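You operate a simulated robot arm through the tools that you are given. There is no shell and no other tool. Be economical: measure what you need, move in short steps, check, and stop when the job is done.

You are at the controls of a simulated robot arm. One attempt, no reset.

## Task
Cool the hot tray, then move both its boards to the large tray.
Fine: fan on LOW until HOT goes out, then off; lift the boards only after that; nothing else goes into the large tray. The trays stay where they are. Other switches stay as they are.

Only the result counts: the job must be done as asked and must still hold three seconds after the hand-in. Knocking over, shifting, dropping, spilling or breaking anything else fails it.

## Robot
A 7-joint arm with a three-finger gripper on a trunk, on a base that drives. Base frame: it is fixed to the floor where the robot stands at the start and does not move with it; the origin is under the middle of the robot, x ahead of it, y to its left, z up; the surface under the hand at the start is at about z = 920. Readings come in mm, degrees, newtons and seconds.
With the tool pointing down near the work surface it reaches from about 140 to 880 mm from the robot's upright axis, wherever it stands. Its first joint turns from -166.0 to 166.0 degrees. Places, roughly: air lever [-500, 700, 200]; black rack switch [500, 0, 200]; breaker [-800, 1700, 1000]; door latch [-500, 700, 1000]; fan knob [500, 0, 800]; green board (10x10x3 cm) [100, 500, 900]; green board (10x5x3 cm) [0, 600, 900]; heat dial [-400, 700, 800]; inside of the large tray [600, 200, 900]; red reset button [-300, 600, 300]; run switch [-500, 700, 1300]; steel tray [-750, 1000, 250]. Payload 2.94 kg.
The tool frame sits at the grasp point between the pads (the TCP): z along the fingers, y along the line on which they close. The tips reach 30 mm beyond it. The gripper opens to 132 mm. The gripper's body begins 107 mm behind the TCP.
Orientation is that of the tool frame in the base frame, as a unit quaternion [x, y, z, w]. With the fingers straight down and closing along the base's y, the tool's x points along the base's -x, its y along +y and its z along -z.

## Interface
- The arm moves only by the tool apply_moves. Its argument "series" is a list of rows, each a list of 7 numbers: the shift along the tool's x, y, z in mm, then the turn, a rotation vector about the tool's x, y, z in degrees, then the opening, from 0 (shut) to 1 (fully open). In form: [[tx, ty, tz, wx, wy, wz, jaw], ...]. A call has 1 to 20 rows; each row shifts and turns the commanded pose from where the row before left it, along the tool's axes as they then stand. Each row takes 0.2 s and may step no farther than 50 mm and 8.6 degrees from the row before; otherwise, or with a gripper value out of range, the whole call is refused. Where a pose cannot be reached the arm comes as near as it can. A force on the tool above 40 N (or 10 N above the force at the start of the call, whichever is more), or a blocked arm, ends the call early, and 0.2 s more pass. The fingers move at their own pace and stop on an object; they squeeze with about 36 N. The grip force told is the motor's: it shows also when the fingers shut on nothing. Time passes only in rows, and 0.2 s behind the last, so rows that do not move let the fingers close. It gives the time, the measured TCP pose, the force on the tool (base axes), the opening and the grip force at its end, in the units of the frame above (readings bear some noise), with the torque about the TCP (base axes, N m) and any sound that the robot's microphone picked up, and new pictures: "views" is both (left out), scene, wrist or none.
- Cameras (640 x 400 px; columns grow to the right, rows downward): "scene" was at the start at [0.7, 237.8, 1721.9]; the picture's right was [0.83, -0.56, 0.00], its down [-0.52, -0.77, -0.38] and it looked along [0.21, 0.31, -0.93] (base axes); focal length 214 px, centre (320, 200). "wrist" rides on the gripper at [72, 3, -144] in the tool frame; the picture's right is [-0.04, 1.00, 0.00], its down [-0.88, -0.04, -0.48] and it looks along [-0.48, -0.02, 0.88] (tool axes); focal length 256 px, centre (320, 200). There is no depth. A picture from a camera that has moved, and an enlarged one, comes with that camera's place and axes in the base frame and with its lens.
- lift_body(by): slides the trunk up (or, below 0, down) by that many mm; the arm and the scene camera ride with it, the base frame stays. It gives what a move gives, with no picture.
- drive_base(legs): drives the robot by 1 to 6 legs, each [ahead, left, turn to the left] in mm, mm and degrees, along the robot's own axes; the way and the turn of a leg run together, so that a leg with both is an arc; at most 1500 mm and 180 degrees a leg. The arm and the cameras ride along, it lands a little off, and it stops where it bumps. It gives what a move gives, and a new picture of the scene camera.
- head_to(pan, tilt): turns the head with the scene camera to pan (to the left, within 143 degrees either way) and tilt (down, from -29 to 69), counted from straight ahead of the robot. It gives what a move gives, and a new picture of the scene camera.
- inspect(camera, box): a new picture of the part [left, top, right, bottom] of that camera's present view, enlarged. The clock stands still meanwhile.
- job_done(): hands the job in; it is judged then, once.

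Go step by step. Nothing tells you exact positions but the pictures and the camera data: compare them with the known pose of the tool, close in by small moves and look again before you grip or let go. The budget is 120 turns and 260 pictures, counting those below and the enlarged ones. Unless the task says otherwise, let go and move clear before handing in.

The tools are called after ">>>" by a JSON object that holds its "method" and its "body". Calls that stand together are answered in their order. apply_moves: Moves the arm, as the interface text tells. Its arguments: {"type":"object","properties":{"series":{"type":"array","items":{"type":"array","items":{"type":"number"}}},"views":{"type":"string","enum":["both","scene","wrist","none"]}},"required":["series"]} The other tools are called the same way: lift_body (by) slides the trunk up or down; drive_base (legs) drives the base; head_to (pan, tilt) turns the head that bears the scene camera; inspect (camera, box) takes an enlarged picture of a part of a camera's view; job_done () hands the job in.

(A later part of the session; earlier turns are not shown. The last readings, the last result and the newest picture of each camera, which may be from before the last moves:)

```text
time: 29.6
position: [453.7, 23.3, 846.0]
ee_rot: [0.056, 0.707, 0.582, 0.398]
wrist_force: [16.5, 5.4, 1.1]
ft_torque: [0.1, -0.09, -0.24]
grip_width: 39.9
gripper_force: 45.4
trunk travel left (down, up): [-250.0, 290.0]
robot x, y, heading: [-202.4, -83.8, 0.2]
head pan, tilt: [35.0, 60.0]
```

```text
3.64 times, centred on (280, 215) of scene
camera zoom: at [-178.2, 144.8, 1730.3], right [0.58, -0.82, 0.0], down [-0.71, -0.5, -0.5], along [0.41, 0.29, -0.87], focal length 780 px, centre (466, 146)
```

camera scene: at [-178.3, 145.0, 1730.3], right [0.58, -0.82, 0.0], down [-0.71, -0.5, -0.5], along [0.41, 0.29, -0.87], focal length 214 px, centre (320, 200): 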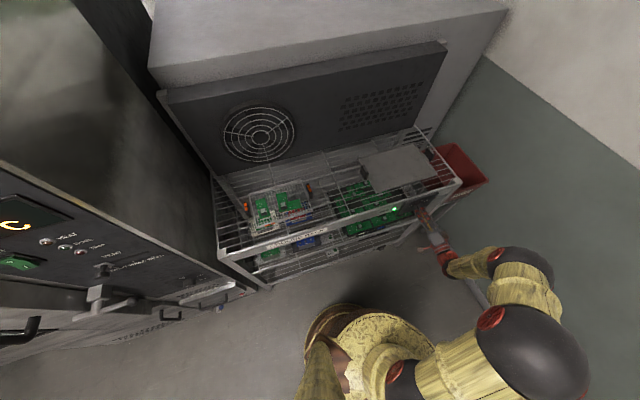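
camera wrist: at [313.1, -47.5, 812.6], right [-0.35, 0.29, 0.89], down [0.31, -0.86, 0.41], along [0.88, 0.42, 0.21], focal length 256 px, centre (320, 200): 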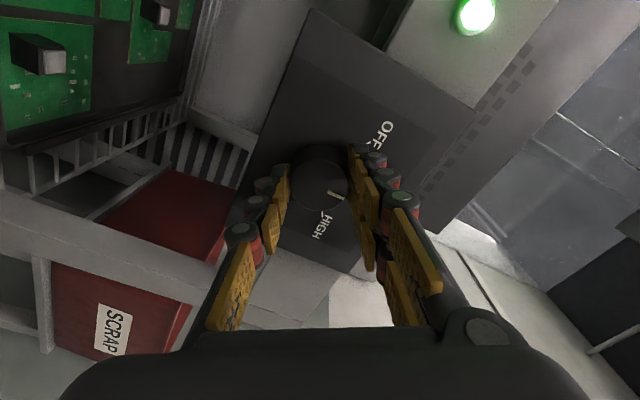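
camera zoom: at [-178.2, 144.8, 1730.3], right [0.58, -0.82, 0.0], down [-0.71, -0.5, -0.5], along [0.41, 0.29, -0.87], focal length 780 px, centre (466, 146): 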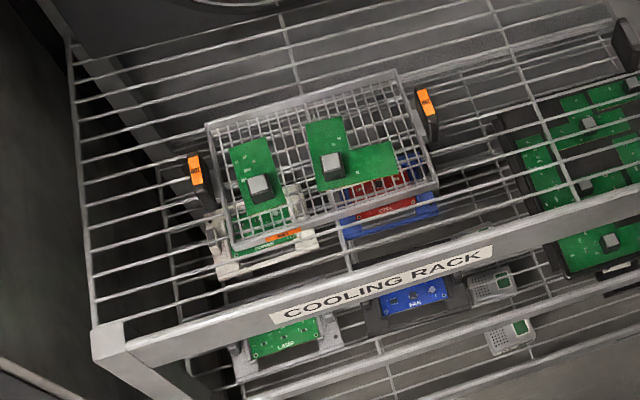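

Still hot. I'll loosen the grip around the knob to avoid strain, check the pointer, and wait on.

>>> {"method": "apply_moves", "body": {"series": [[0, 0, 0, 0, 0, 0, 0.37], [0, 0, 0, 0, 0, 0, 0.37], [0, 0, 0, 0, 0, 0, 0.37], [0, 0, 0, 0, 0, 0, 0.37], [0, 0, 0, 0, 0, 0, 0.37], [0, 0, 0, 0, 0, 0, 0.37], [0, 0, 0, 0, 0, 0, 0.37], [0, 0, 0, 0, 0, 0, 0.37], [0, 0, 0, 0, 0, 0, 0.37], [0, 0, 0, 0, 0, 0, 0.37], [0, 0, 0, 0, 0, 0, 0.37], [0, 0, 0, 0, 0, 0, 0.37], [0, 0, 0, 0, 0, 0, 0.37], [0, 0, 0, 0, 0, 0, 0.37], [0, 0, 0, 0, 0, 0, 0.37]], "views": "wrist"}}

>>> {"method": "inspect", "body": {"camera": "scene", "box": [200, 160, 360, 270]}}

>>> {"method": "inspect", "body": {"camera": "wrist", "box": [200, 80, 440, 230]}}

```text
time: 32.8
position: [451.7, 24.8, 845.7]
ee_rot: [0.056, 0.707, 0.581, 0.398]
wrist_force: [-0.3, -0.2, -0.1]
ft_torque: [0.04, 0.01, 0.01]
grip_width: 49.0
gripper_force: 0.1
trunk travel left (down, up): [-250.0, 290.0]
robot x, y, heading: [-201.4, -82.7, 0.1]
head pan, tilt: [35.0, 60.0]
camera wrist: at [312.0, -47.8, 812.7], right [-0.35, 0.29, 0.89], down [0.31, -0.86, 0.41], along [0.88, 0.42, 0.21], focal length 256 px, centre (320, 200)
```

wrist: 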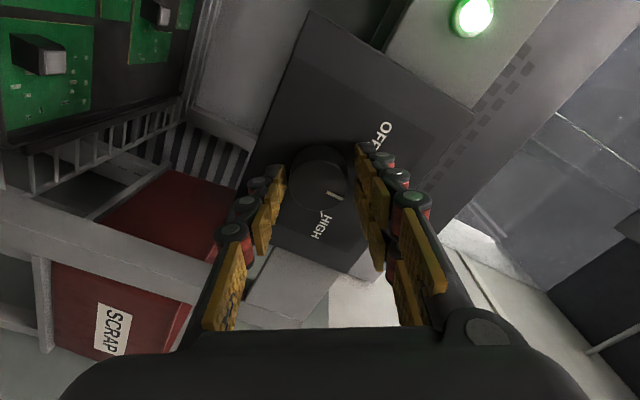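

```text
3.64 times, centred on (280, 215) of scene
camera zoom: at [-179.7, 144.3, 1730.4], right [0.58, -0.82, 0.0], down [-0.71, -0.5, -0.5], along [0.41, 0.29, -0.87], focal length 780 px, centre (466, 146)
```

zoom: 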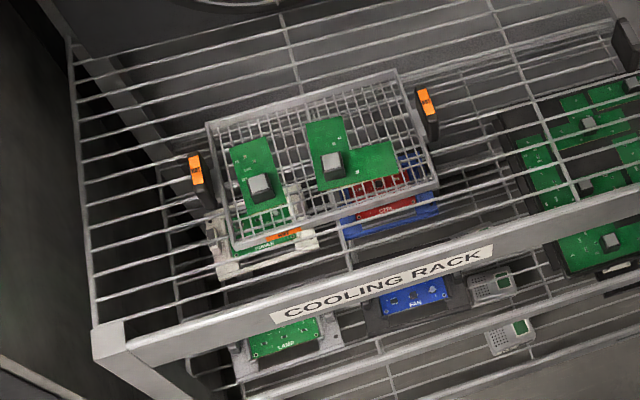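

```text
2.67 times, centred on (320, 155) of wrist
camera zoom: at [312.0, -47.8, 812.7], right [-0.35, 0.29, 0.89], down [0.31, -0.86, 0.41], along [0.88, 0.42, 0.21], focal length 683 px, centre (320, 320)
```

zoom: 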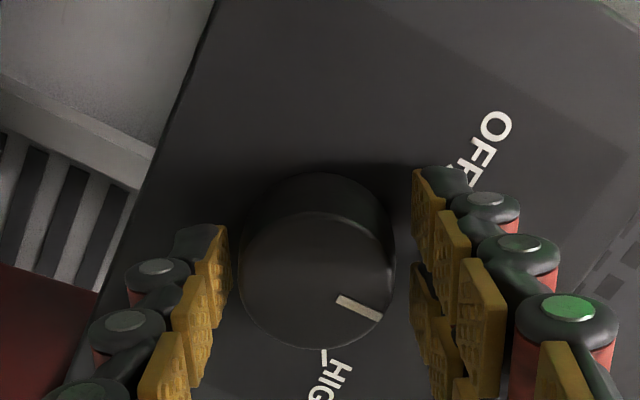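

Fan on LOW; both HOT labels still glow. Waiting more.

>>> {"method": "apply_moves", "body": {"series": [[0, 0, 0, 0, 0, 0, 0.37], [0, 0, 0, 0, 0, 0, 0.37], [0, 0, 0, 0, 0, 0, 0.37], [0, 0, 0, 0, 0, 0, 0.37], [0, 0, 0, 0, 0, 0, 0.37], [0, 0, 0, 0, 0, 0, 0.37], [0, 0, 0, 0, 0, 0, 0.37], [0, 0, 0, 0, 0, 0, 0.37], [0, 0, 0, 0, 0, 0, 0.37], [0, 0, 0, 0, 0, 0, 0.37], [0, 0, 0, 0, 0, 0, 0.37], [0, 0, 0, 0, 0, 0, 0.37], [0, 0, 0, 0, 0, 0, 0.37], [0, 0, 0, 0, 0, 0, 0.37], [0, 0, 0, 0, 0, 0, 0.37], [0, 0, 0, 0, 0, 0, 0.37], [0, 0, 0, 0, 0, 0, 0.37], [0, 0, 0, 0, 0, 0, 0.37], [0, 0, 0, 0, 0, 0, 0.37], [0, 0, 0, 0, 0, 0, 0.37]], "views": "none"}}

>>> {"method": "inspect", "body": {"camera": "scene", "box": [200, 160, 360, 270]}}

>>> {"method": "apply_moves", "body": {"series": [[0, 0, 0, 0, 0, 0, 0.37], [0, 0, 0, 0, 0, 0, 0.37], [0, 0, 0, 0, 0, 0, 0.37], [0, 0, 0, 0, 0, 0, 0.37], [0, 0, 0, 0, 0, 0, 0.37], [0, 0, 0, 0, 0, 0, 0.37], [0, 0, 0, 0, 0, 0, 0.37], [0, 0, 0, 0, 0, 0, 0.37], [0, 0, 0, 0, 0, 0, 0.37], [0, 0, 0, 0, 0, 0, 0.37], [0, 0, 0, 0, 0, 0, 0.37], [0, 0, 0, 0, 0, 0, 0.37], [0, 0, 0, 0, 0, 0, 0.37], [0, 0, 0, 0, 0, 0, 0.37], [0, 0, 0, 0, 0, 0, 0.37], [0, 0, 0, 0, 0, 0, 0.37], [0, 0, 0, 0, 0, 0, 0.37], [0, 0, 0, 0, 0, 0, 0.37], [0, 0, 0, 0, 0, 0, 0.37], [0, 0, 0, 0, 0, 0, 0.37]], "views": "none"}}

>>> {"method": "inspect", "body": {"camera": "scene", "box": [200, 160, 360, 270]}}

```text
time: 37.0
position: [452.2, 23.7, 845.9]
ee_rot: [0.056, 0.708, 0.581, 0.398]
wrist_force: [0.1, -0.5, 0.3]
ft_torque: [-0.01, 0.0, 0.02]
grip_width: 48.9
gripper_force: 0.1
trunk travel left (down, up): [-250.0, 290.0]
robot x, y, heading: [-201.3, -87.0, 0.0]
head pan, tilt: [35.0, 60.0]
```

```text
3.64 times, centred on (280, 215) of scene
camera zoom: at [-179.7, 144.3, 1730.4], right [0.58, -0.82, 0.0], down [-0.71, -0.5, -0.5], along [0.41, 0.29, -0.87], focal length 780 px, centre (466, 146)
```

zoom: 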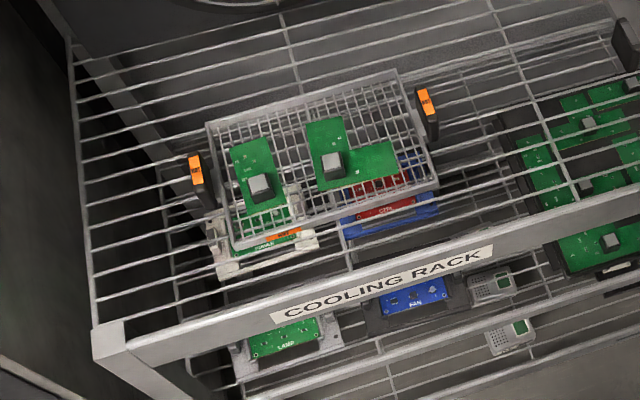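

```text
time: 41.2
position: [451.8, 24.0, 846.2]
ee_rot: [0.056, 0.707, 0.583, 0.397]
wrist_force: [0.3, -0.5, 0.2]
ft_torque: [0.01, 0.01, -0.01]
grip_width: 48.8
gripper_force: 0.0
trunk travel left (down, up): [-250.0, 290.0]
robot x, y, heading: [-205.1, -85.1, 0.2]
head pan, tilt: [35.0, 60.0]
```

```text
3.64 times, centred on (280, 215) of scene
camera zoom: at [-179.7, 144.3, 1730.4], right [0.58, -0.82, 0.0], down [-0.71, -0.5, -0.5], along [0.41, 0.29, -0.87], focal length 780 px, centre (466, 146)
```

zoom: 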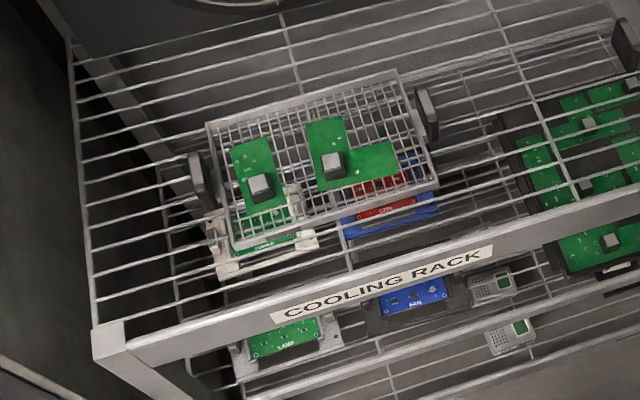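

HOT is out. I'll regrip the knob and turn it back 60° to OFF.

>>> {"method": "apply_moves", "body": {"series": [[0, 0, 0, 0, 0, 0, 0.2], [0, 0, 0, 0, 0, 0, 0.2], [0, 0, 0, 0, 0, -8.55, 0.2], [0, 0, 0, 0, 0, -8.55, 0.2], [0, 0, 0, 0, 0, -8.55, 0.2], [0, 0, 0, 0, 0, -8.55, 0.2], [0, 0, 0, 0, 0, -8.55, 0.2], [0, 0, 0, 0, 0, -8.55, 0.2], [0, 0, 0, 0, 0, -8.55, 0.2], [0, 0, 0, 0, 0, 0, 0.2]]}}

>>> {"method": "inspect", "body": {"camera": "wrist", "box": [200, 80, 440, 230]}}

```text
time: 43.4
position: [452.7, 24.1, 845.3]
ee_rot: [-0.305, 0.641, 0.306, 0.634]
wrist_force: [-8.9, 2.0, -7.5]
ft_torque: [0.49, 0.45, 0.37]
grip_width: 39.8
gripper_force: 45.6
trunk travel left (down, up): [-250.0, 290.0]
robot x, y, heading: [-202.8, -80.0, 0.2]
head pan, tilt: [35.0, 60.0]
camera scene: at [-180.0, 144.4, 1730.4], right [0.58, -0.82, 0.0], down [-0.71, -0.5, -0.5], along [0.41, 0.29, -0.87], focal length 214 px, centre (320, 200)
camera wrist: at [359.3, -86.6, 773.7], right [-0.78, 0.63, 0.05], down [-0.26, -0.39, 0.88], along [0.57, 0.67, 0.47], focal length 256 px, centre (320, 200)
```

scene: 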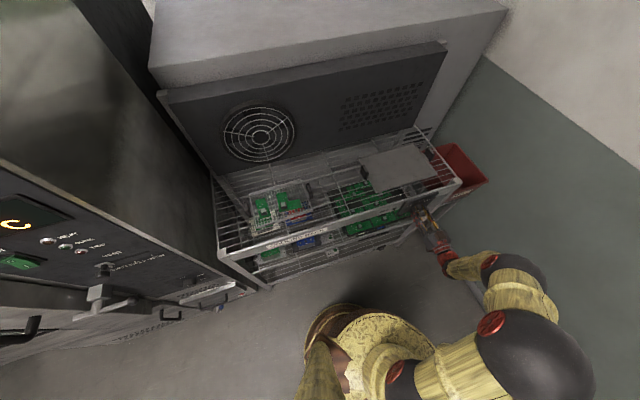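
wrist: 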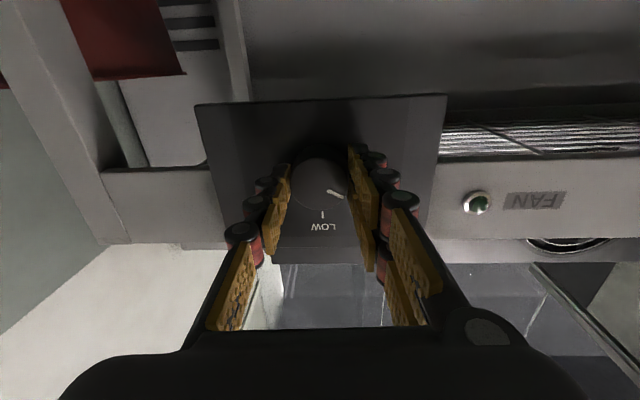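

```text
2.67 times, centred on (320, 155) of wrist
camera zoom: at [359.3, -86.6, 773.7], right [-0.78, 0.63, 0.05], down [-0.26, -0.39, 0.88], along [0.57, 0.67, 0.47], focal length 683 px, centre (320, 320)
```

zoom: 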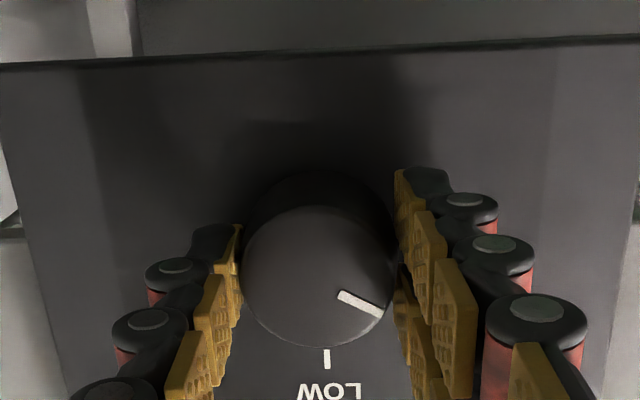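

The FAN lamp is out and the pointer stands at OFF. I'll open, retreat, and go up while tilting the tool back down.

>>> {"method": "apply_moves", "body": {"series": [[0, 0, 0, 0, 0, 0, 0.5], [0, 0, 0, 0, 0, 0, 0.5], [0, 0, -30, 0, 0, 0, 0.5], [0, 0, -40, 0, 0, 0, 0.5], [0, 0, -40, 0, 0, 0, 0.5], [-45, 0, 0, 0, 0, 0, 0.5], [-45, 0, 0, 0, 0, 0, 0.5], [-45, 0, 0, 0, 0, 0, 0.5], [-45, 0, 0, 0, 0, 0, 0.5], [-45, 0, 0, 0, 0, 0, 0.5], [-45, 0, 0, 0, 0, 0, 0.5], [-45, 0, 0, 0, 0, 0, 0.5], [-45, 0, 0, 0, 0, 0, 0.5]], "views": "none"}}

>>> {"method": "apply_moves", "body": {"series": [[0, 0, 0, 0, 8.2, 0, 1], [0, 0, 0, 0, 8.2, 0, 1], [0, 0, 0, 0, 8.2, 0, 1], [0, 0, 0, 0, 8.2, 0, 1], [0, 0, 0, 0, 8.2, 0, 1], [0, 0, 0, 0, 8.2, 0, 1], [0, 0, 0, 0, 8.2, 0, 1], [0, 0, 0, 0, 8.2, 0, 1], [0, 0, 0, 0, 8.2, 0, 1], [0, 0, 0, 0, 8.2, 0, 1], [0, 0, 0, 0, 8.0, 0, 1], [0, 0, 0, 0, 0, 0, 1]]}}

```text
time: 46.2
position: [390.4, -64.2, 1206.8]
ee_rot: [-0.304, 0.641, 0.306, 0.635]
wrist_force: [-0.9, 0.2, -1.0]
ft_torque: [0.03, -0.03, 0.01]
grip_width: 66.2
gripper_force: 0.0
trunk travel left (down, up): [-250.0, 290.0]
robot x, y, heading: [-202.3, -83.3, 0.3]
head pan, tilt: [35.0, 60.0]
```

```text
time: 48.8
position: [386.9, -61.8, 1207.4]
ee_rot: [-0.431, 0.902, 0.0, -0.005]
wrist_force: [-0.8, 0.2, -0.3]
ft_torque: [-0.02, 0.01, -0.01]
grip_width: 132.1
gripper_force: 0.1
trunk travel left (down, up): [-250.0, 290.0]
robot x, y, heading: [-201.3, -82.4, 0.1]
head pan, tilt: [35.0, 60.0]
camera scene: at [-179.8, 144.4, 1730.4], right [0.58, -0.82, 0.0], down [-0.71, -0.5, -0.5], along [0.41, 0.29, -0.87], focal length 214 px, centre (320, 200)
camera wrist: at [339.7, -115.4, 1350.9], right [-0.75, 0.66, 0.0], down [0.59, 0.66, 0.47], along [0.31, 0.35, -0.88], focal length 256 px, centre (320, 200)
```

scene: 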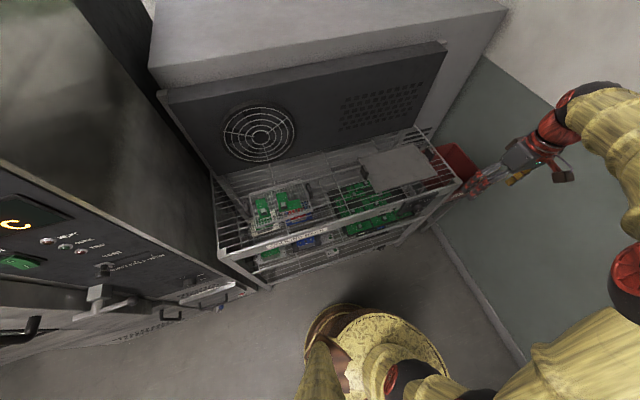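
wrist: 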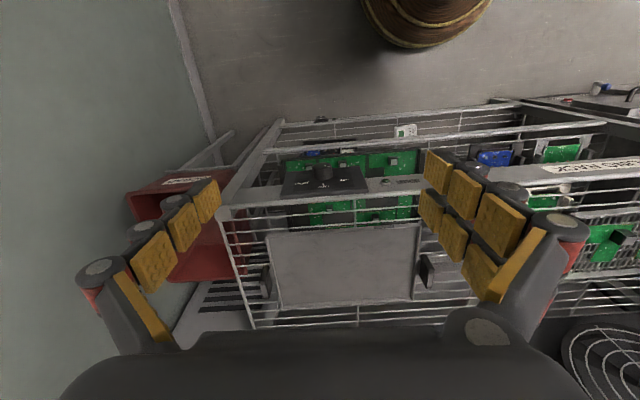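

The hand is pointing down again; the large tray's inside is centred near (575, 244) and roughly 320 by 230 mm. I'll swing the hand left along the rack front, then drive the base back near its starting place.

>>> {"method": "apply_moves", "body": {"series": [[0, 47, 0, 0, 0, 0, 1], [0, 47, 0, 0, 0, 0, 1], [0, 47, 0, 0, 0, 0, 1], [0, 47, 0, 0, 0, 0, 1], [0, 47, 0, 0, 0, 0, 1], [0, 47, 0, 0, 0, 0, 1], [0, 47, 0, 0, 0, 0, 1], [0, 47, 0, 0, 0, 0, 1], [0, 47, 0, 0, 0, 0, 1], [0, 47, 0, 0, 0, 0, 1], [0, 0, 0, 0, 0, 0, 1]], "views": "none"}}

>>> {"method": "drive_base", "body": {"legs": [[200, 82, 0]]}}

>>> {"method": "inspect", "body": {"camera": "wrist", "box": [0, 0, 640, 400]}}

```text
time: 51.2
position: [17.8, 233.0, 1207.8]
ee_rot: [-0.431, 0.902, 0.001, -0.003]
wrist_force: [0.1, 0.9, -0.2]
ft_torque: [-0.02, 0.02, -0.02]
grip_width: 132.2
gripper_force: 0.2
trunk travel left (down, up): [-250.0, 290.0]
robot x, y, heading: [-204.1, -83.6, -0.1]
head pan, tilt: [35.0, 60.0]
```

```text
time: 52.9
position: [213.6, 317.3, 1207.0]
ee_rot: [-0.43, 0.903, 0.0, -0.005]
wrist_force: [-0.6, 0.4, -0.3]
ft_torque: [-0.01, 0.02, -0.04]
grip_width: 132.0
gripper_force: 0.1
trunk travel left (down, up): [-250.0, 290.0]
robot x, y, heading: [-6.1, -0.6, -0.1]
head pan, tilt: [35.0, 60.0]
camera scene: at [17.0, 228.0, 1730.3], right [0.57, -0.82, 0.0], down [-0.71, -0.5, -0.5], along [0.41, 0.29, -0.87], focal length 214 px, centre (320, 200)
```

scene: 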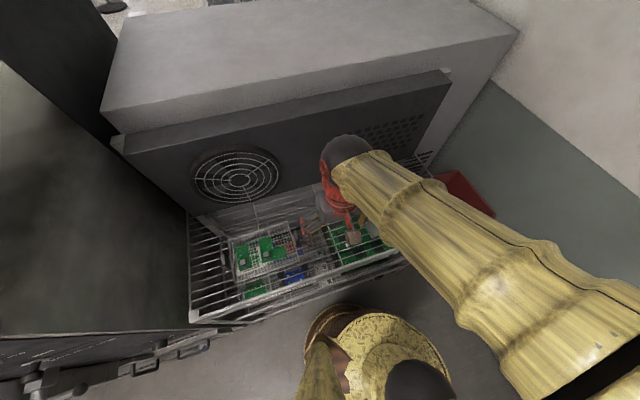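

```text
1.00 times, centred on (320, 200) of wrist (not enlarged: the box is as wide or as high as the picture)
camera zoom: at [168.2, 262.1, 1350.6], right [-0.75, 0.66, 0.01], down [0.59, 0.66, 0.47], along [0.31, 0.36, -0.88], focal length 256 px, centre (320, 200)
```

zoom: 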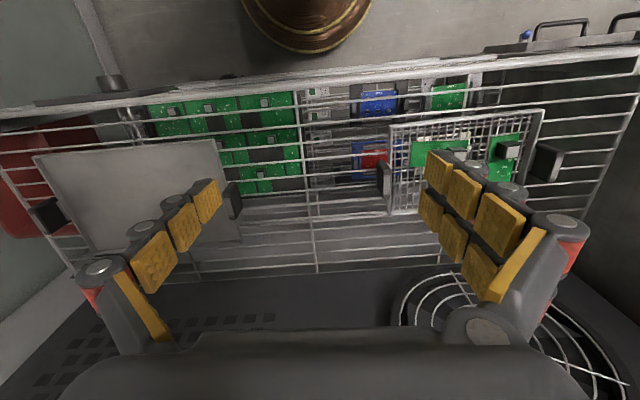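

The boards' tray is to the right in this view; board L is near (111, 504), the smaller one near (7, 590). I'll move above the first board to look straight down.

>>> {"method": "apply_moves", "body": {"series": [[-16, 40, 0, 0, 0, 0, 1], [-16, 40, 0, 0, 0, 0, 1], [-16, 40, 0, 0, 0, 0, 1], [-16, 40, 0, 0, 0, 0, 1], [-16, 40, 0, 0, 0, 0, 1], [0, 0, 36, 0, 0, 0, 1], [0, 0, 36, 0, 0, 0, 1], [0, 0, 36, 0, 0, 0, 1], [0, 0, 0, 0, 0, 0, 1]]}}

>>> {"method": "inspect", "body": {"camera": "wrist", "box": [180, 0, 500, 200]}}

```text
time: 54.9
position: [107.7, 504.8, 1098.4]
ee_rot: [-0.431, 0.902, 0.002, -0.003]
wrist_force: [0.1, 0.3, -0.2]
ft_torque: [0.02, 0.01, -0.02]
grip_width: 132.1
gripper_force: 0.0
trunk travel left (down, up): [-250.0, 290.0]
robot x, y, heading: [-7.2, -2.5, -0.1]
head pan, tilt: [35.0, 60.0]
camera scene: at [16.3, 227.8, 1730.4], right [0.57, -0.82, 0.0], down [-0.71, -0.5, -0.5], along [0.41, 0.29, -0.87], focal length 214 px, centre (320, 200)
camera wrist: at [60.9, 450.9, 1241.5], right [-0.75, 0.66, 0.01], down [0.59, 0.66, 0.47], along [0.31, 0.36, -0.88], focal length 256 px, centre (320, 200)
```

scene: 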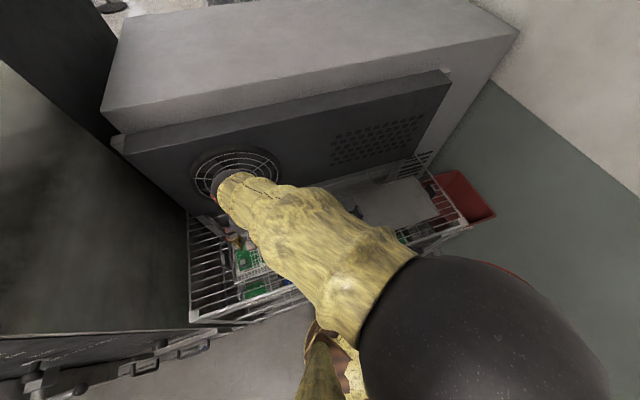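
wrist: 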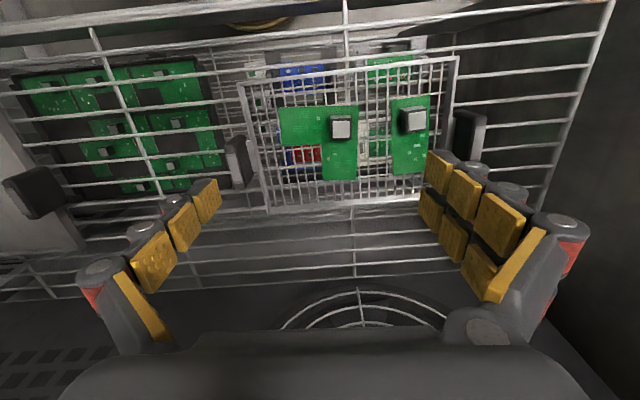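

```text
2.00 times, centred on (340, 100) of wrist
camera zoom: at [60.9, 450.9, 1241.5], right [-0.75, 0.66, 0.01], down [0.59, 0.66, 0.47], along [0.31, 0.36, -0.88], focal length 512 px, centre (280, 400)
```

zoom: 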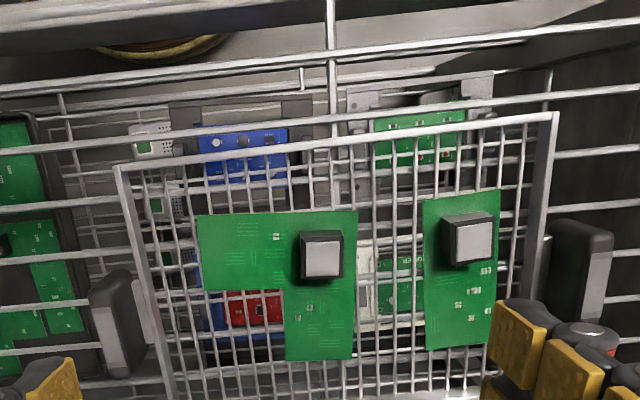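

The blocks on the boards are the grips, about 28 mm wide. I'll centre over the L board's block and descend 90 mm, with the fingers half closed, for a better fix on height.

>>> {"method": "apply_moves", "body": {"series": [[-6, 28, 0, 0, 0, 0, 0.5], [0, 0, 45, 0, 0, 0, 0.45], [0, 0, 45, 0, 0, 0, 0.45], [0, 0, 0, 0, 0, 0, 0.45], [0, 0, 0, 0, 0, 0, 0.45]], "views": "wrist"}}

>>> {"method": "inspect", "body": {"camera": "wrist", "box": [200, 40, 440, 190]}}

```text
time: 56.0
position: [89.7, 527.9, 1010.3]
ee_rot: [-0.43, 0.903, 0.002, -0.004]
wrist_force: [-0.5, -0.7, -0.2]
ft_torque: [0.01, 0.03, 0.0]
grip_width: 59.3
gripper_force: 0.2
trunk travel left (down, up): [-250.0, 290.0]
robot x, y, heading: [-11.2, -4.6, 0.0]
head pan, tilt: [35.0, 60.0]
camera wrist: at [42.8, 474.2, 1153.2], right [-0.75, 0.66, 0.01], down [0.59, 0.66, 0.47], along [0.31, 0.36, -0.88], focal length 256 px, centre (320, 200)
```

wrist: 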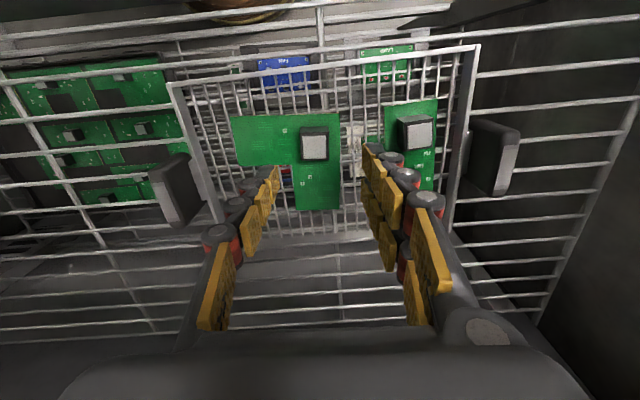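

```text
2.67 times, centred on (320, 115) of wrist
camera zoom: at [42.8, 474.2, 1153.2], right [-0.75, 0.66, 0.01], down [0.59, 0.66, 0.47], along [0.31, 0.36, -0.88], focal length 683 px, centre (320, 427)
```

zoom: 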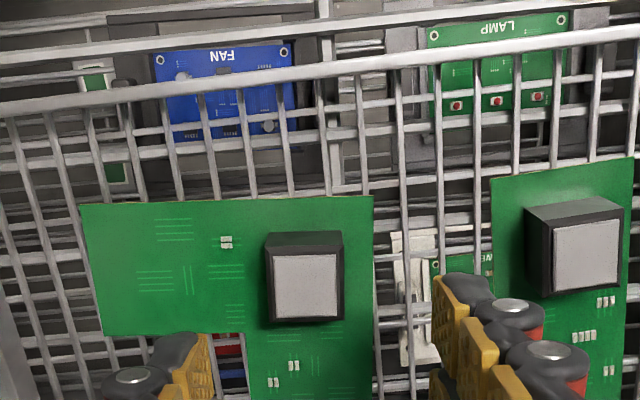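

The block's top is estimated at about (87, 520, 939). I'll correct and descend 40 mm, then check again.

>>> {"method": "apply_moves", "body": {"series": [[7, -3, 10, 0, 0, 0, 0.45], [0, 0, 30, 0, 0, 0, 0.45], [0, 0, 0, 0, 0, 0, 0.45]], "views": "wrist"}}

>>> {"method": "inspect", "body": {"camera": "wrist", "box": [200, 80, 440, 230]}}

```text
time: 56.9
position: [85.6, 516.5, 968.3]
ee_rot: [-0.43, 0.903, 0.001, -0.003]
wrist_force: [-0.7, 0.5, 0.6]
ft_torque: [0.0, 0.01, -0.01]
grip_width: 59.5
gripper_force: 0.1
trunk travel left (down, up): [-250.0, 290.0]
robot x, y, heading: [-10.5, -0.4, 0.0]
head pan, tilt: [35.0, 60.0]
camera wrist: at [39.8, 463.4, 1112.5], right [-0.75, 0.66, 0.01], down [0.59, 0.66, 0.47], along [0.31, 0.36, -0.88], focal length 256 px, centre (320, 200)
```

wrist: 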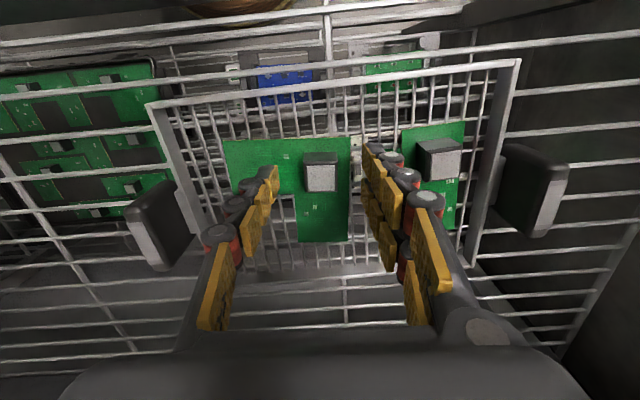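

```text
2.67 times, centred on (320, 155) of wrist
camera zoom: at [39.8, 463.4, 1112.5], right [-0.75, 0.66, 0.01], down [0.59, 0.66, 0.47], along [0.31, 0.36, -0.88], focal length 683 px, centre (320, 320)
```

zoom: 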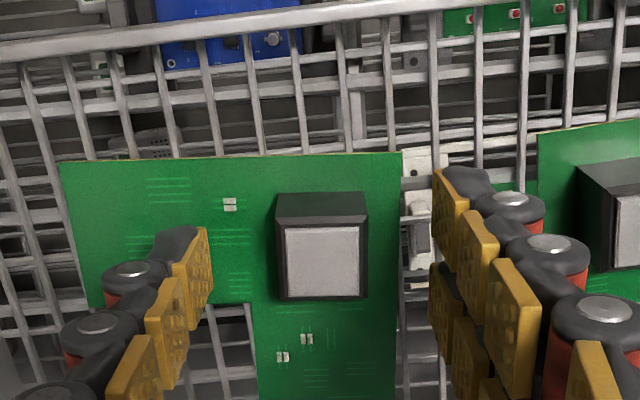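

The block is centred to within a few mm; its top is about 30 mm below the TCP. I'll descend 18 mm and check finger overlap.

>>> {"method": "apply_moves", "body": {"series": [[-3, 0, 9, 0, 0, 0, 0.45], [0, 0, 9, 0, 0, 0, 0.45], [0, 0, 0, 0, 0, 0, 0.45]], "views": "wrist"}}

>>> {"method": "inspect", "body": {"camera": "wrist", "box": [200, 80, 440, 230]}}

```text
time: 57.6
position: [89.0, 522.1, 953.8]
ee_rot: [-0.431, 0.903, 0.002, -0.003]
wrist_force: [3.3, -3.0, 16.1]
ft_torque: [-0.47, -0.56, -0.01]
grip_width: 65.5
gripper_force: 3.8
trunk travel left (down, up): [-250.0, 290.0]
robot x, y, heading: [-6.1, -0.4, -0.1]
head pan, tilt: [35.0, 60.0]
camera wrist: at [42.6, 466.4, 1096.6], right [-0.75, 0.66, 0.01], down [0.59, 0.66, 0.47], along [0.31, 0.36, -0.88], focal length 256 px, centre (320, 200)
```

wrist: 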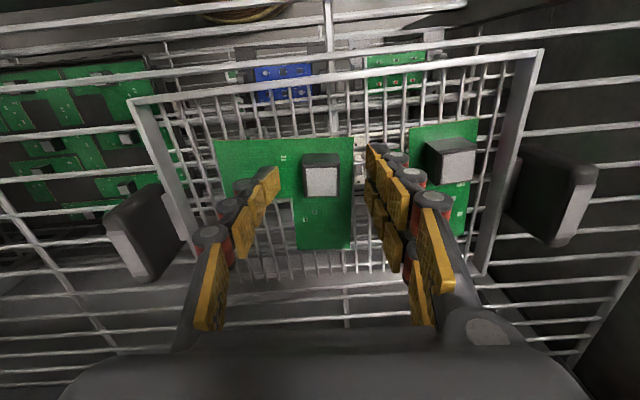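

```text
2.67 times, centred on (320, 155) of wrist
camera zoom: at [42.6, 466.4, 1096.6], right [-0.75, 0.66, 0.01], down [0.59, 0.66, 0.47], along [0.31, 0.36, -0.88], focal length 683 px, centre (320, 320)
```

zoom: 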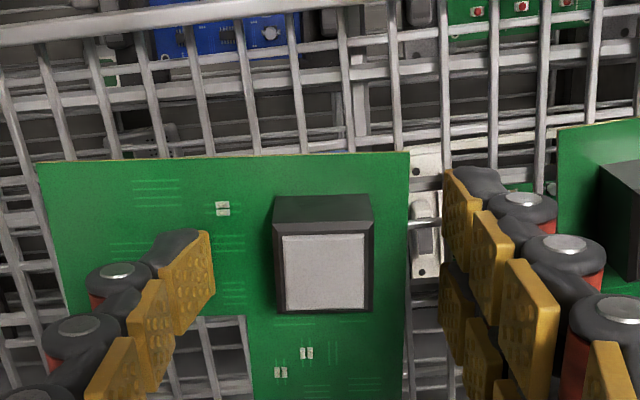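

The left finger tip is touching the board, so the board's surface is at about z = 923 and the fingers overlap the block fully. I'll rise 4 mm and close.

>>> {"method": "apply_moves", "body": {"series": [[0, 0, -5, 0, 0, 0, 0.45], [0, 0, 0, 0, 0, 0, 0.3], [0, 0, 0, 0, 0, 0, 0.1], [0, 0, 0, 0, 0, 0, 0.1], [0, 0, 0, 0, 0, 0, 0.1], [0, 0, 0, 0, 0, 0, 0.1]], "views": "wrist"}}

>>> {"method": "inspect", "body": {"camera": "wrist", "box": [200, 80, 440, 230]}}

```text
time: 59.0
position: [89.4, 521.2, 956.3]
ee_rot: [-0.431, 0.903, 0.001, -0.003]
wrist_force: [0.0, -0.9, -0.4]
ft_torque: [-0.01, 0.02, 0.01]
grip_width: 23.1
gripper_force: 35.9
trunk travel left (down, up): [-250.0, 290.0]
robot x, y, heading: [-8.6, -3.0, -0.1]
head pan, tilt: [35.0, 60.0]
camera wrist: at [42.0, 466.8, 1100.6], right [-0.75, 0.66, 0.01], down [0.59, 0.66, 0.47], along [0.31, 0.36, -0.88], focal length 256 px, centre (320, 200)
```

wrist: 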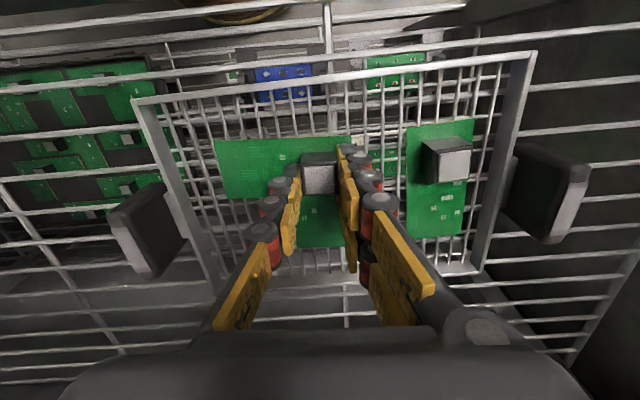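

```text
2.67 times, centred on (320, 155) of wrist
camera zoom: at [42.0, 466.8, 1100.6], right [-0.75, 0.66, 0.01], down [0.59, 0.66, 0.47], along [0.31, 0.36, -0.88], focal length 683 px, centre (320, 320)
```

zoom: 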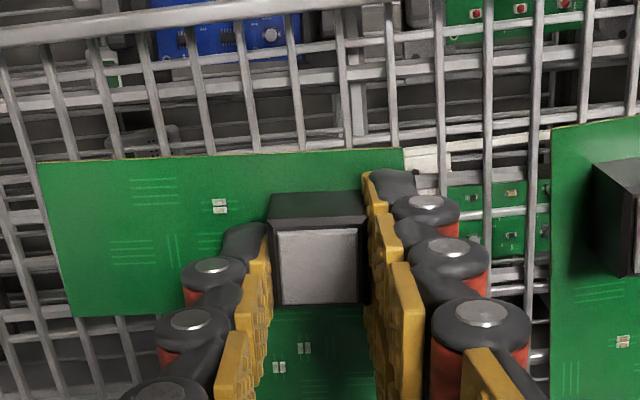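

Gripped at 23 mm. Lifting slowly.

>>> {"method": "apply_moves", "body": {"series": [[0, 0, -10, 0, 0, 0, 0.1], [0, 0, -20, 0, 0, 0, 0.1], [0, 0, -30, 0, 0, 0, 0.1], [0, 0, -40, 0, 0, 0, 0.1], [0, 0, -40, 0, 0, 0, 0.1], [0, 0, 0, 0, 0, 0, 0.1]], "views": "wrist"}}

```text
time: 60.5
position: [91.6, 519.4, 1095.9]
ee_rot: [-0.43, 0.903, 0.0, -0.005]
wrist_force: [0.8, 0.5, 1.0]
ft_torque: [0.02, -0.04, 0.0]
grip_width: 13.1
gripper_force: 0.0
trunk travel left (down, up): [-250.0, 290.0]
robot x, y, heading: [-7.7, 1.2, -0.1]
head pan, tilt: [35.0, 60.0]
camera wrist: at [44.2, 465.9, 1239.5], right [-0.75, 0.66, 0.01], down [0.59, 0.66, 0.47], along [0.31, 0.35, -0.88], focal length 256 px, centre (320, 200)
```

wrist: 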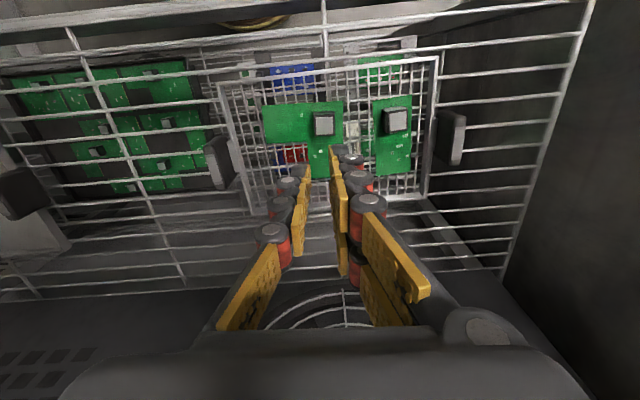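

The fingers slipped off the block and the board stayed in its tray. I'll look closely at the board's place and the block's shape.

>>> {"method": "inspect", "body": {"camera": "wrist", "box": [210, 40, 450, 190]}}

>>> {"method": "inspect", "body": {"camera": "wrist", "box": [285, 90, 385, 190]}}

```text
2.67 times, centred on (330, 115) of wrist
camera zoom: at [44.2, 465.9, 1239.5], right [-0.75, 0.66, 0.01], down [0.59, 0.66, 0.47], along [0.31, 0.35, -0.88], focal length 683 px, centre (293, 427)
```

zoom: 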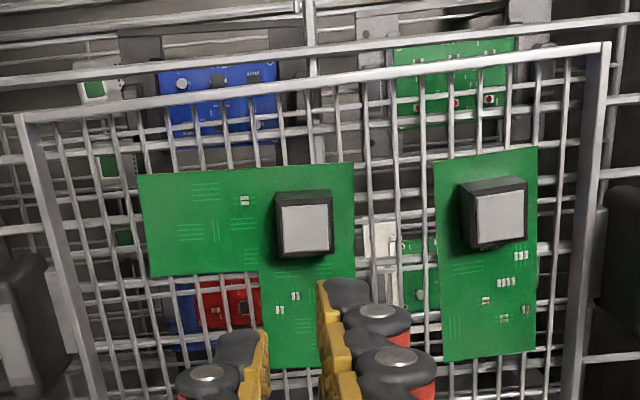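

```text
4.00 times, centred on (335, 140) of wrist
camera zoom: at [44.2, 465.9, 1239.5], right [-0.75, 0.66, 0.01], down [0.59, 0.66, 0.47], along [0.31, 0.35, -0.88], focal length 1024 px, centre (260, 440)
```

zoom: 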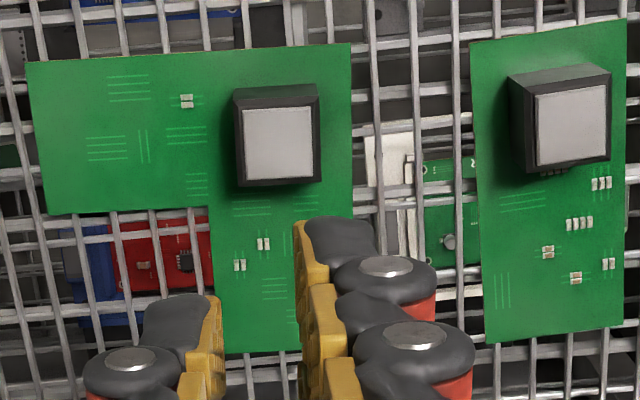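

The block seems about 6–8 mm behind where I gripped it and the lift was brisk, so it slipped. I'll re-centre, descend with a fresh measurement, and lift more gently with a full squeeze.

>>> {"method": "apply_moves", "body": {"series": [[7, 5, 0, 0, 0, 0, 0.45], [0, 0, 45, 0, 0, 0, 0.45], [0, 0, 45, 0, 0, 0, 0.45], [0, 0, 30, 0, 0, 0, 0.45], [0, 0, 0, 0, 0, 0, 0.45]], "views": "none"}}

>>> {"method": "inspect", "body": {"camera": "wrist", "box": [200, 80, 440, 230]}}

```text
time: 61.6
position: [78.6, 517.6, 977.4]
ee_rot: [-0.43, 0.903, 0.001, -0.003]
wrist_force: [-0.4, 0.7, -0.8]
ft_torque: [-0.02, -0.02, -0.01]
grip_width: 59.3
gripper_force: 0.1
trunk travel left (down, up): [-250.0, 290.0]
robot x, y, heading: [-6.1, -1.0, 0.1]
head pan, tilt: [35.0, 60.0]
```

```text
2.67 times, centred on (320, 155) of wrist
camera zoom: at [32.1, 462.8, 1120.2], right [-0.75, 0.66, 0.01], down [0.59, 0.66, 0.47], along [0.31, 0.36, -0.88], focal length 683 px, centre (320, 320)
```

zoom: 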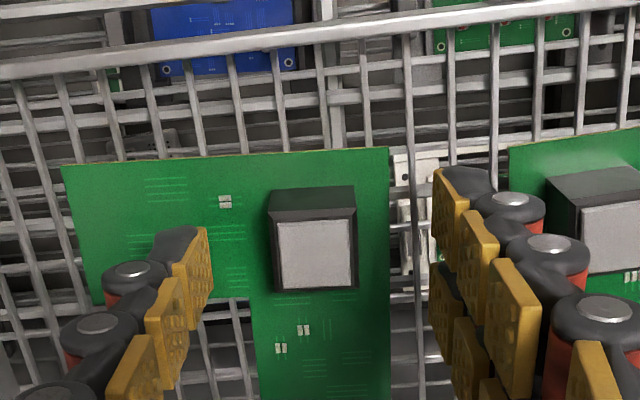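

The block is now centred within about 1 mm. I'll descend to just above the board and close fully.

>>> {"method": "apply_moves", "body": {"series": [[0, -1, 11, 0, 0, 0, 0.4], [0, 0, 10, 0, 0, 0, 0.35], [0, 0, 0, 0, 0, 0, 0.3], [0, 0, 0, 0, 0, 0, 0], [0, 0, 0, 0, 0, 0, 0], [0, 0, 0, 0, 0, 0, 0], [0, 0, 0, 0, 0, 0, 0]], "views": "none"}}

>>> {"method": "inspect", "body": {"camera": "wrist", "box": [200, 80, 440, 230]}}

```text
time: 63.2
position: [81.8, 517.9, 957.7]
ee_rot: [-0.43, 0.903, 0.001, -0.004]
wrist_force: [-1.9, 2.5, 7.1]
ft_torque: [0.1, -0.08, 0.07]
grip_width: 22.8
gripper_force: 35.5
trunk travel left (down, up): [-250.0, 290.0]
robot x, y, heading: [-3.9, 2.4, -0.1]
head pan, tilt: [35.0, 60.0]
```

```text
2.67 times, centred on (320, 155) of wrist
camera zoom: at [34.8, 463.5, 1099.7], right [-0.75, 0.66, 0.01], down [0.59, 0.66, 0.47], along [0.31, 0.36, -0.88], focal length 683 px, centre (320, 320)
```

zoom: 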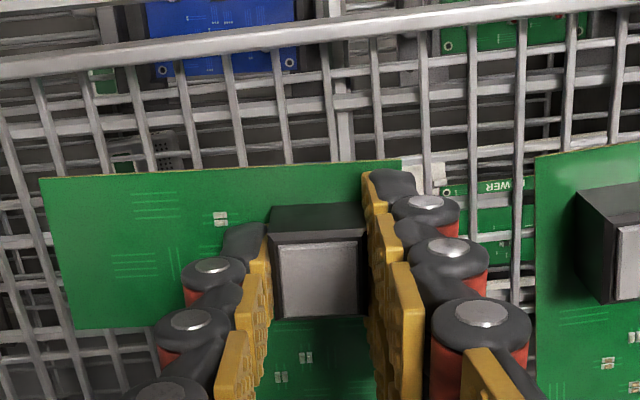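

Well gripped and centred. Now a gentle lift of 15 mm to read the weight.

>>> {"method": "apply_moves", "body": {"series": [[0, 0, -2, 0, 0, 0, 0], [0, 0, -3, 0, 0, 0, 0], [0, 0, -5, 0, 0, 0, 0], [0, 0, -5, 0, 0, 0, 0], [0, 0, 0, 0, 0, 0, 0]], "views": "none"}}

>>> {"method": "inspect", "body": {"camera": "wrist", "box": [200, 80, 440, 230]}}

```text
time: 64.5
position: [81.3, 516.7, 971.1]
ee_rot: [-0.431, 0.902, 0.001, -0.004]
wrist_force: [-0.1, 0.0, 0.0]
ft_torque: [-0.04, -0.04, 0.0]
grip_width: 22.8
gripper_force: 35.4
trunk travel left (down, up): [-250.0, 290.0]
robot x, y, heading: [-6.7, -1.0, 0.1]
head pan, tilt: [35.0, 60.0]
```

```text
2.67 times, centred on (320, 155) of wrist
camera zoom: at [34.7, 463.2, 1114.7], right [-0.75, 0.66, 0.01], down [0.59, 0.66, 0.47], along [0.31, 0.36, -0.88], focal length 683 px, centre (320, 320)
```

zoom: 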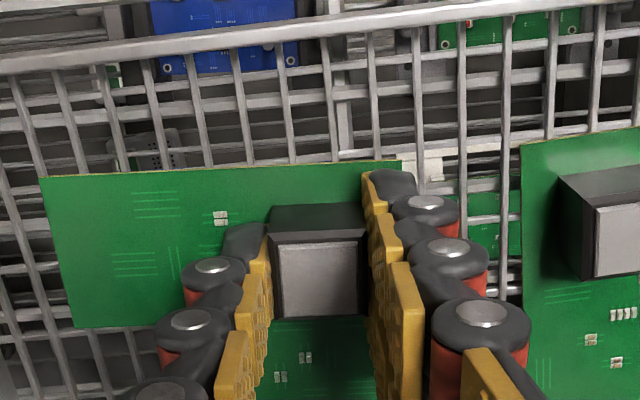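

The board rises with the hand. Continuing up at a gentle pace.

>>> {"method": "apply_moves", "body": {"series": [[0, 0, -8, 0, 0, 0, 0], [0, 0, -10, 0, 0, 0, 0], [0, 0, -12, 0, 0, 0, 0], [0, 0, -12, 0, 0, 0, 0], [0, 0, -12, 0, 0, 0, 0], [0, 0, -12, 0, 0, 0, 0], [0, 0, -12, 0, 0, 0, 0], [0, 0, -12, 0, 0, 0, 0], [0, 0, -12, 0, 0, 0, 0], [0, 0, -8, 0, 0, 0, 0], [0, 0, 0, 0, 0, 0, 0]], "views": "wrist"}}

```text
time: 66.8
position: [84.5, 519.0, 1079.8]
ee_rot: [-0.43, 0.903, 0.001, -0.003]
wrist_force: [0.6, 0.3, -0.3]
ft_torque: [0.02, -0.01, 0.01]
grip_width: 22.6
gripper_force: 36.3
trunk travel left (down, up): [-250.0, 290.0]
robot x, y, heading: [-7.9, -3.9, 0.0]
head pan, tilt: [35.0, 60.0]
camera wrist: at [37.4, 465.1, 1224.1], right [-0.75, 0.66, 0.01], down [0.59, 0.66, 0.47], along [0.31, 0.36, -0.88], focal length 256 px, centre (320, 200)
```

wrist: 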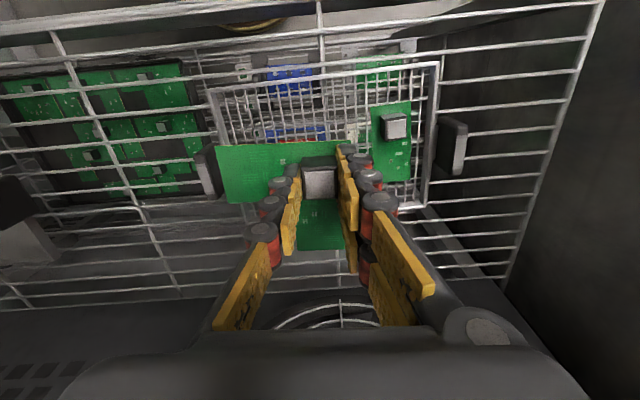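

The L board is held securely. I'll carry it along the rack to above the right part of the large tray.

>>> {"method": "apply_moves", "body": {"series": [[-2, -10, 0, 0, 0, 0, 0], [-2, -20, 0, 0, 0, 0, 0], [-4, -32, 0, 0, 0, 0, 0], [-4, -36, 0, 0, 0, 0, 0], [-4, -36, 0, 0, 0, 0, 0], [-4, -36, 0, 0, 0, 0, 0], [-4, -36, 0, 0, 0, 0, 0], [-4, -36, 0, 0, 0, 0, 0], [-4, -36, 0, 0, 0, 0, 0], [-4, -36, 0, 0, 0, 0, 0], [-4, -36, 0, 0, 0, 0, 0], [-4, -36, 0, 0, 0, 0, 0], [-4, -36, 0, 0, 0, 0, 0], [-4, -36, 0, 0, 0, 0, 0], [-4, -36, 0, 0, 0, 0, 0], [-4, -36, 0, 0, 0, 0, 0], [-4, -28, 0, 0, 0, 0, 0], [-4, -16, 0, 0, 0, 0, 0], [0, 0, 0, 0, 0, 0, 0]]}}

```text
time: 70.8
position: [572.1, 209.9, 1077.0]
ee_rot: [-0.43, 0.903, 0.001, -0.003]
wrist_force: [0.9, 0.6, -0.3]
ft_torque: [-0.01, 0.0, 0.0]
grip_width: 22.8
gripper_force: 35.9
trunk travel left (down, up): [-250.0, 290.0]
robot x, y, heading: [-6.2, -4.6, 0.0]
head pan, tilt: [35.0, 60.0]
camera scene: at [16.8, 227.7, 1730.4], right [0.57, -0.82, 0.0], down [-0.71, -0.5, -0.5], along [0.41, 0.29, -0.87], focal length 214 px, centre (320, 200)
camera wrist: at [524.9, 155.8, 1221.1], right [-0.75, 0.66, 0.01], down [0.59, 0.66, 0.47], along [0.31, 0.36, -0.88], focal length 256 px, centre (320, 200)
```

scene: 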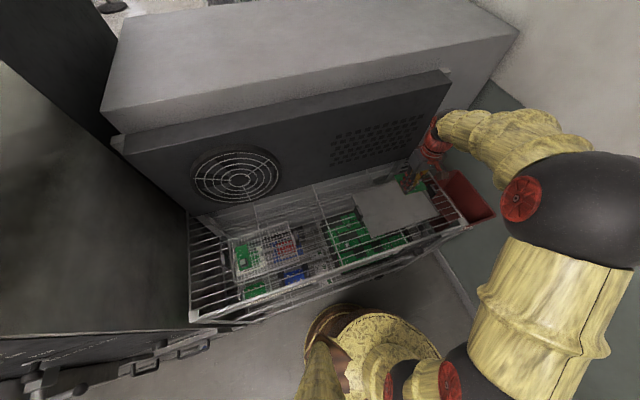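
wrist: 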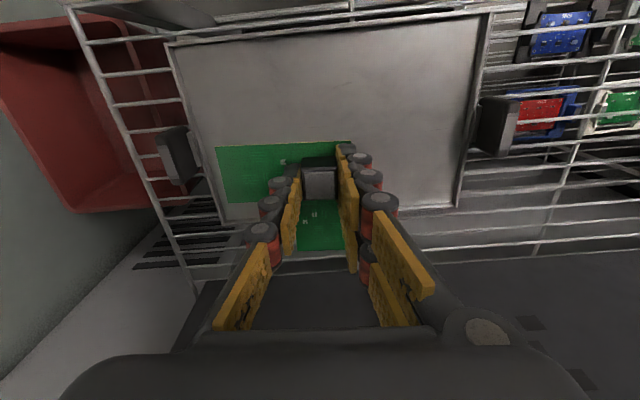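

The board hangs over the tray with margins of about 58 mm to the side and 25 mm to the far rim. I'll shift back 20 mm and descend toward the tray floor.

>>> {"method": "apply_moves", "body": {"series": [[10, 0, 8, 0, 0, 0, 0], [10, 0, 14, 0, 0, 0, 0], [0, 0, 14, 0, 0, 0, 0], [0, 0, 14, 0, 0, 0, 0], [0, 0, 14, 0, 0, 0, 0], [0, 0, 14, 0, 0, 0, 0], [0, 0, 12, 0, 0, 0, 0], [0, 0, 8, 0, 0, 0, 0], [0, 0, 0, 0, 0, 0, 0]], "views": "wrist"}}

```text
time: 72.8
position: [558.2, 192.9, 979.1]
ee_rot: [-0.431, 0.902, 0.001, -0.004]
wrist_force: [-0.4, 0.6, -0.4]
ft_torque: [-0.04, 0.01, 0.0]
grip_width: 22.9
gripper_force: 36.0
trunk travel left (down, up): [-250.0, 290.0]
robot x, y, heading: [-8.9, -1.9, -0.1]
head pan, tilt: [35.0, 60.0]
camera wrist: at [510.9, 139.2, 1121.9], right [-0.75, 0.66, 0.01], down [0.59, 0.66, 0.47], along [0.31, 0.36, -0.88], focal length 256 px, centre (320, 200)
```

wrist: 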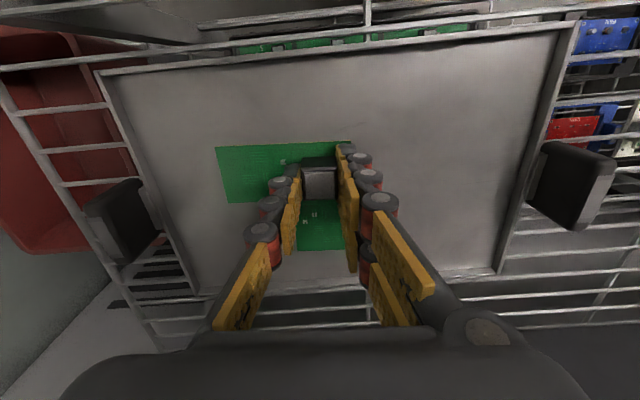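

Everything is inside the rims. I'll continue down in small steps, watching the force.

>>> {"method": "apply_moves", "body": {"series": [[0, 0, 4, 0, 0, 0, 0], [0, 0, 4, 0, 0, 0, 0], [0, 0, 4, 0, 0, 0, 0], [0, 0, 4, 0, 0, 0, 0], [0, 0, 0, 0, 0, 0, 0]], "views": "none"}}

>>> {"method": "apply_moves", "body": {"series": [[0, 0, 3, 0, 0, 0, 0], [0, 0, 2, 0, 0, 0, 0], [0, 0, 0, 0, 0, 0, 0]], "views": "wrist"}}

```text
time: 74.0
position: [556.7, 191.9, 963.1]
ee_rot: [-0.43, 0.903, 0.001, -0.004]
wrist_force: [-0.1, 0.1, -0.4]
ft_torque: [-0.03, -0.01, 0.0]
grip_width: 22.8
gripper_force: 35.7
trunk travel left (down, up): [-250.0, 290.0]
robot x, y, heading: [-7.3, -1.9, -0.1]
head pan, tilt: [35.0, 60.0]
```

```text
time: 74.8
position: [557.7, 194.9, 958.6]
ee_rot: [-0.43, 0.903, 0.001, -0.005]
wrist_force: [1.1, -0.2, -0.2]
ft_torque: [-0.01, -0.01, 0.03]
grip_width: 22.7
gripper_force: 36.3
trunk travel left (down, up): [-250.0, 290.0]
robot x, y, heading: [-8.9, 2.3, -0.2]
head pan, tilt: [35.0, 60.0]
camera wrist: at [511.6, 139.8, 1101.7], right [-0.75, 0.66, 0.01], down [0.59, 0.66, 0.47], along [0.31, 0.36, -0.88], focal length 256 px, centre (320, 200)
```

wrist: 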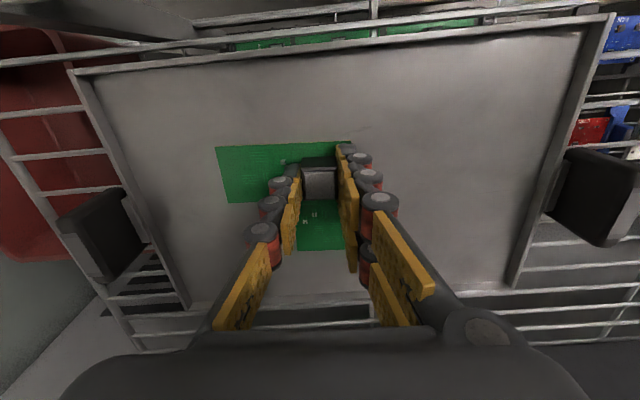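

No contact yet. Continuing in 3 mm steps.

>>> {"method": "apply_moves", "body": {"series": [[0, 0, 3, 0, 0, 0, 0], [0, 0, 0, 0, 0, 0, 0]], "views": "none"}}

>>> {"method": "apply_moves", "body": {"series": [[0, 0, 3, 0, 0, 0, 0], [0, 0, 0, 0, 0, 0, 0]], "views": "none"}}

>>> {"method": "inspect", "body": {"camera": "wrist", "box": [180, 100, 420, 300]}}

```text
time: 75.5
position: [558.0, 194.6, 955.8]
ee_rot: [-0.43, 0.903, 0.001, -0.004]
wrist_force: [-0.2, -0.7, 4.0]
ft_torque: [0.01, -0.12, -0.01]
grip_width: 22.6
gripper_force: 36.4
trunk travel left (down, up): [-250.0, 290.0]
robot x, y, heading: [-6.7, -1.2, -0.1]
head pan, tilt: [35.0, 60.0]
```

```text
time: 76.0
position: [558.3, 194.3, 955.6]
ee_rot: [-0.431, 0.902, 0.002, 0.0]
wrist_force: [-5.5, -1.2, 34.5]
ft_torque: [-0.34, 0.29, -0.06]
grip_width: 22.8
gripper_force: 36.3
trunk travel left (down, up): [-250.0, 290.0]
robot x, y, heading: [-9.6, 0.4, -0.1]
head pan, tilt: [35.0, 60.0]
```

```text
2.00 times, centred on (300, 200) of wrist
camera zoom: at [510.8, 139.9, 1099.0], right [-0.75, 0.66, 0.0], down [0.58, 0.66, 0.48], along [0.31, 0.36, -0.88], focal length 512 px, centre (360, 200)
```

zoom: 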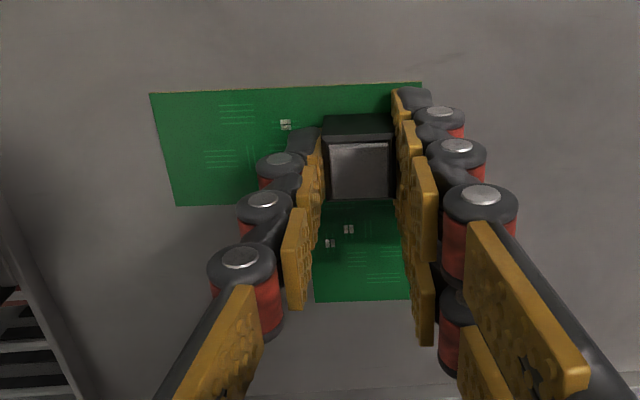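

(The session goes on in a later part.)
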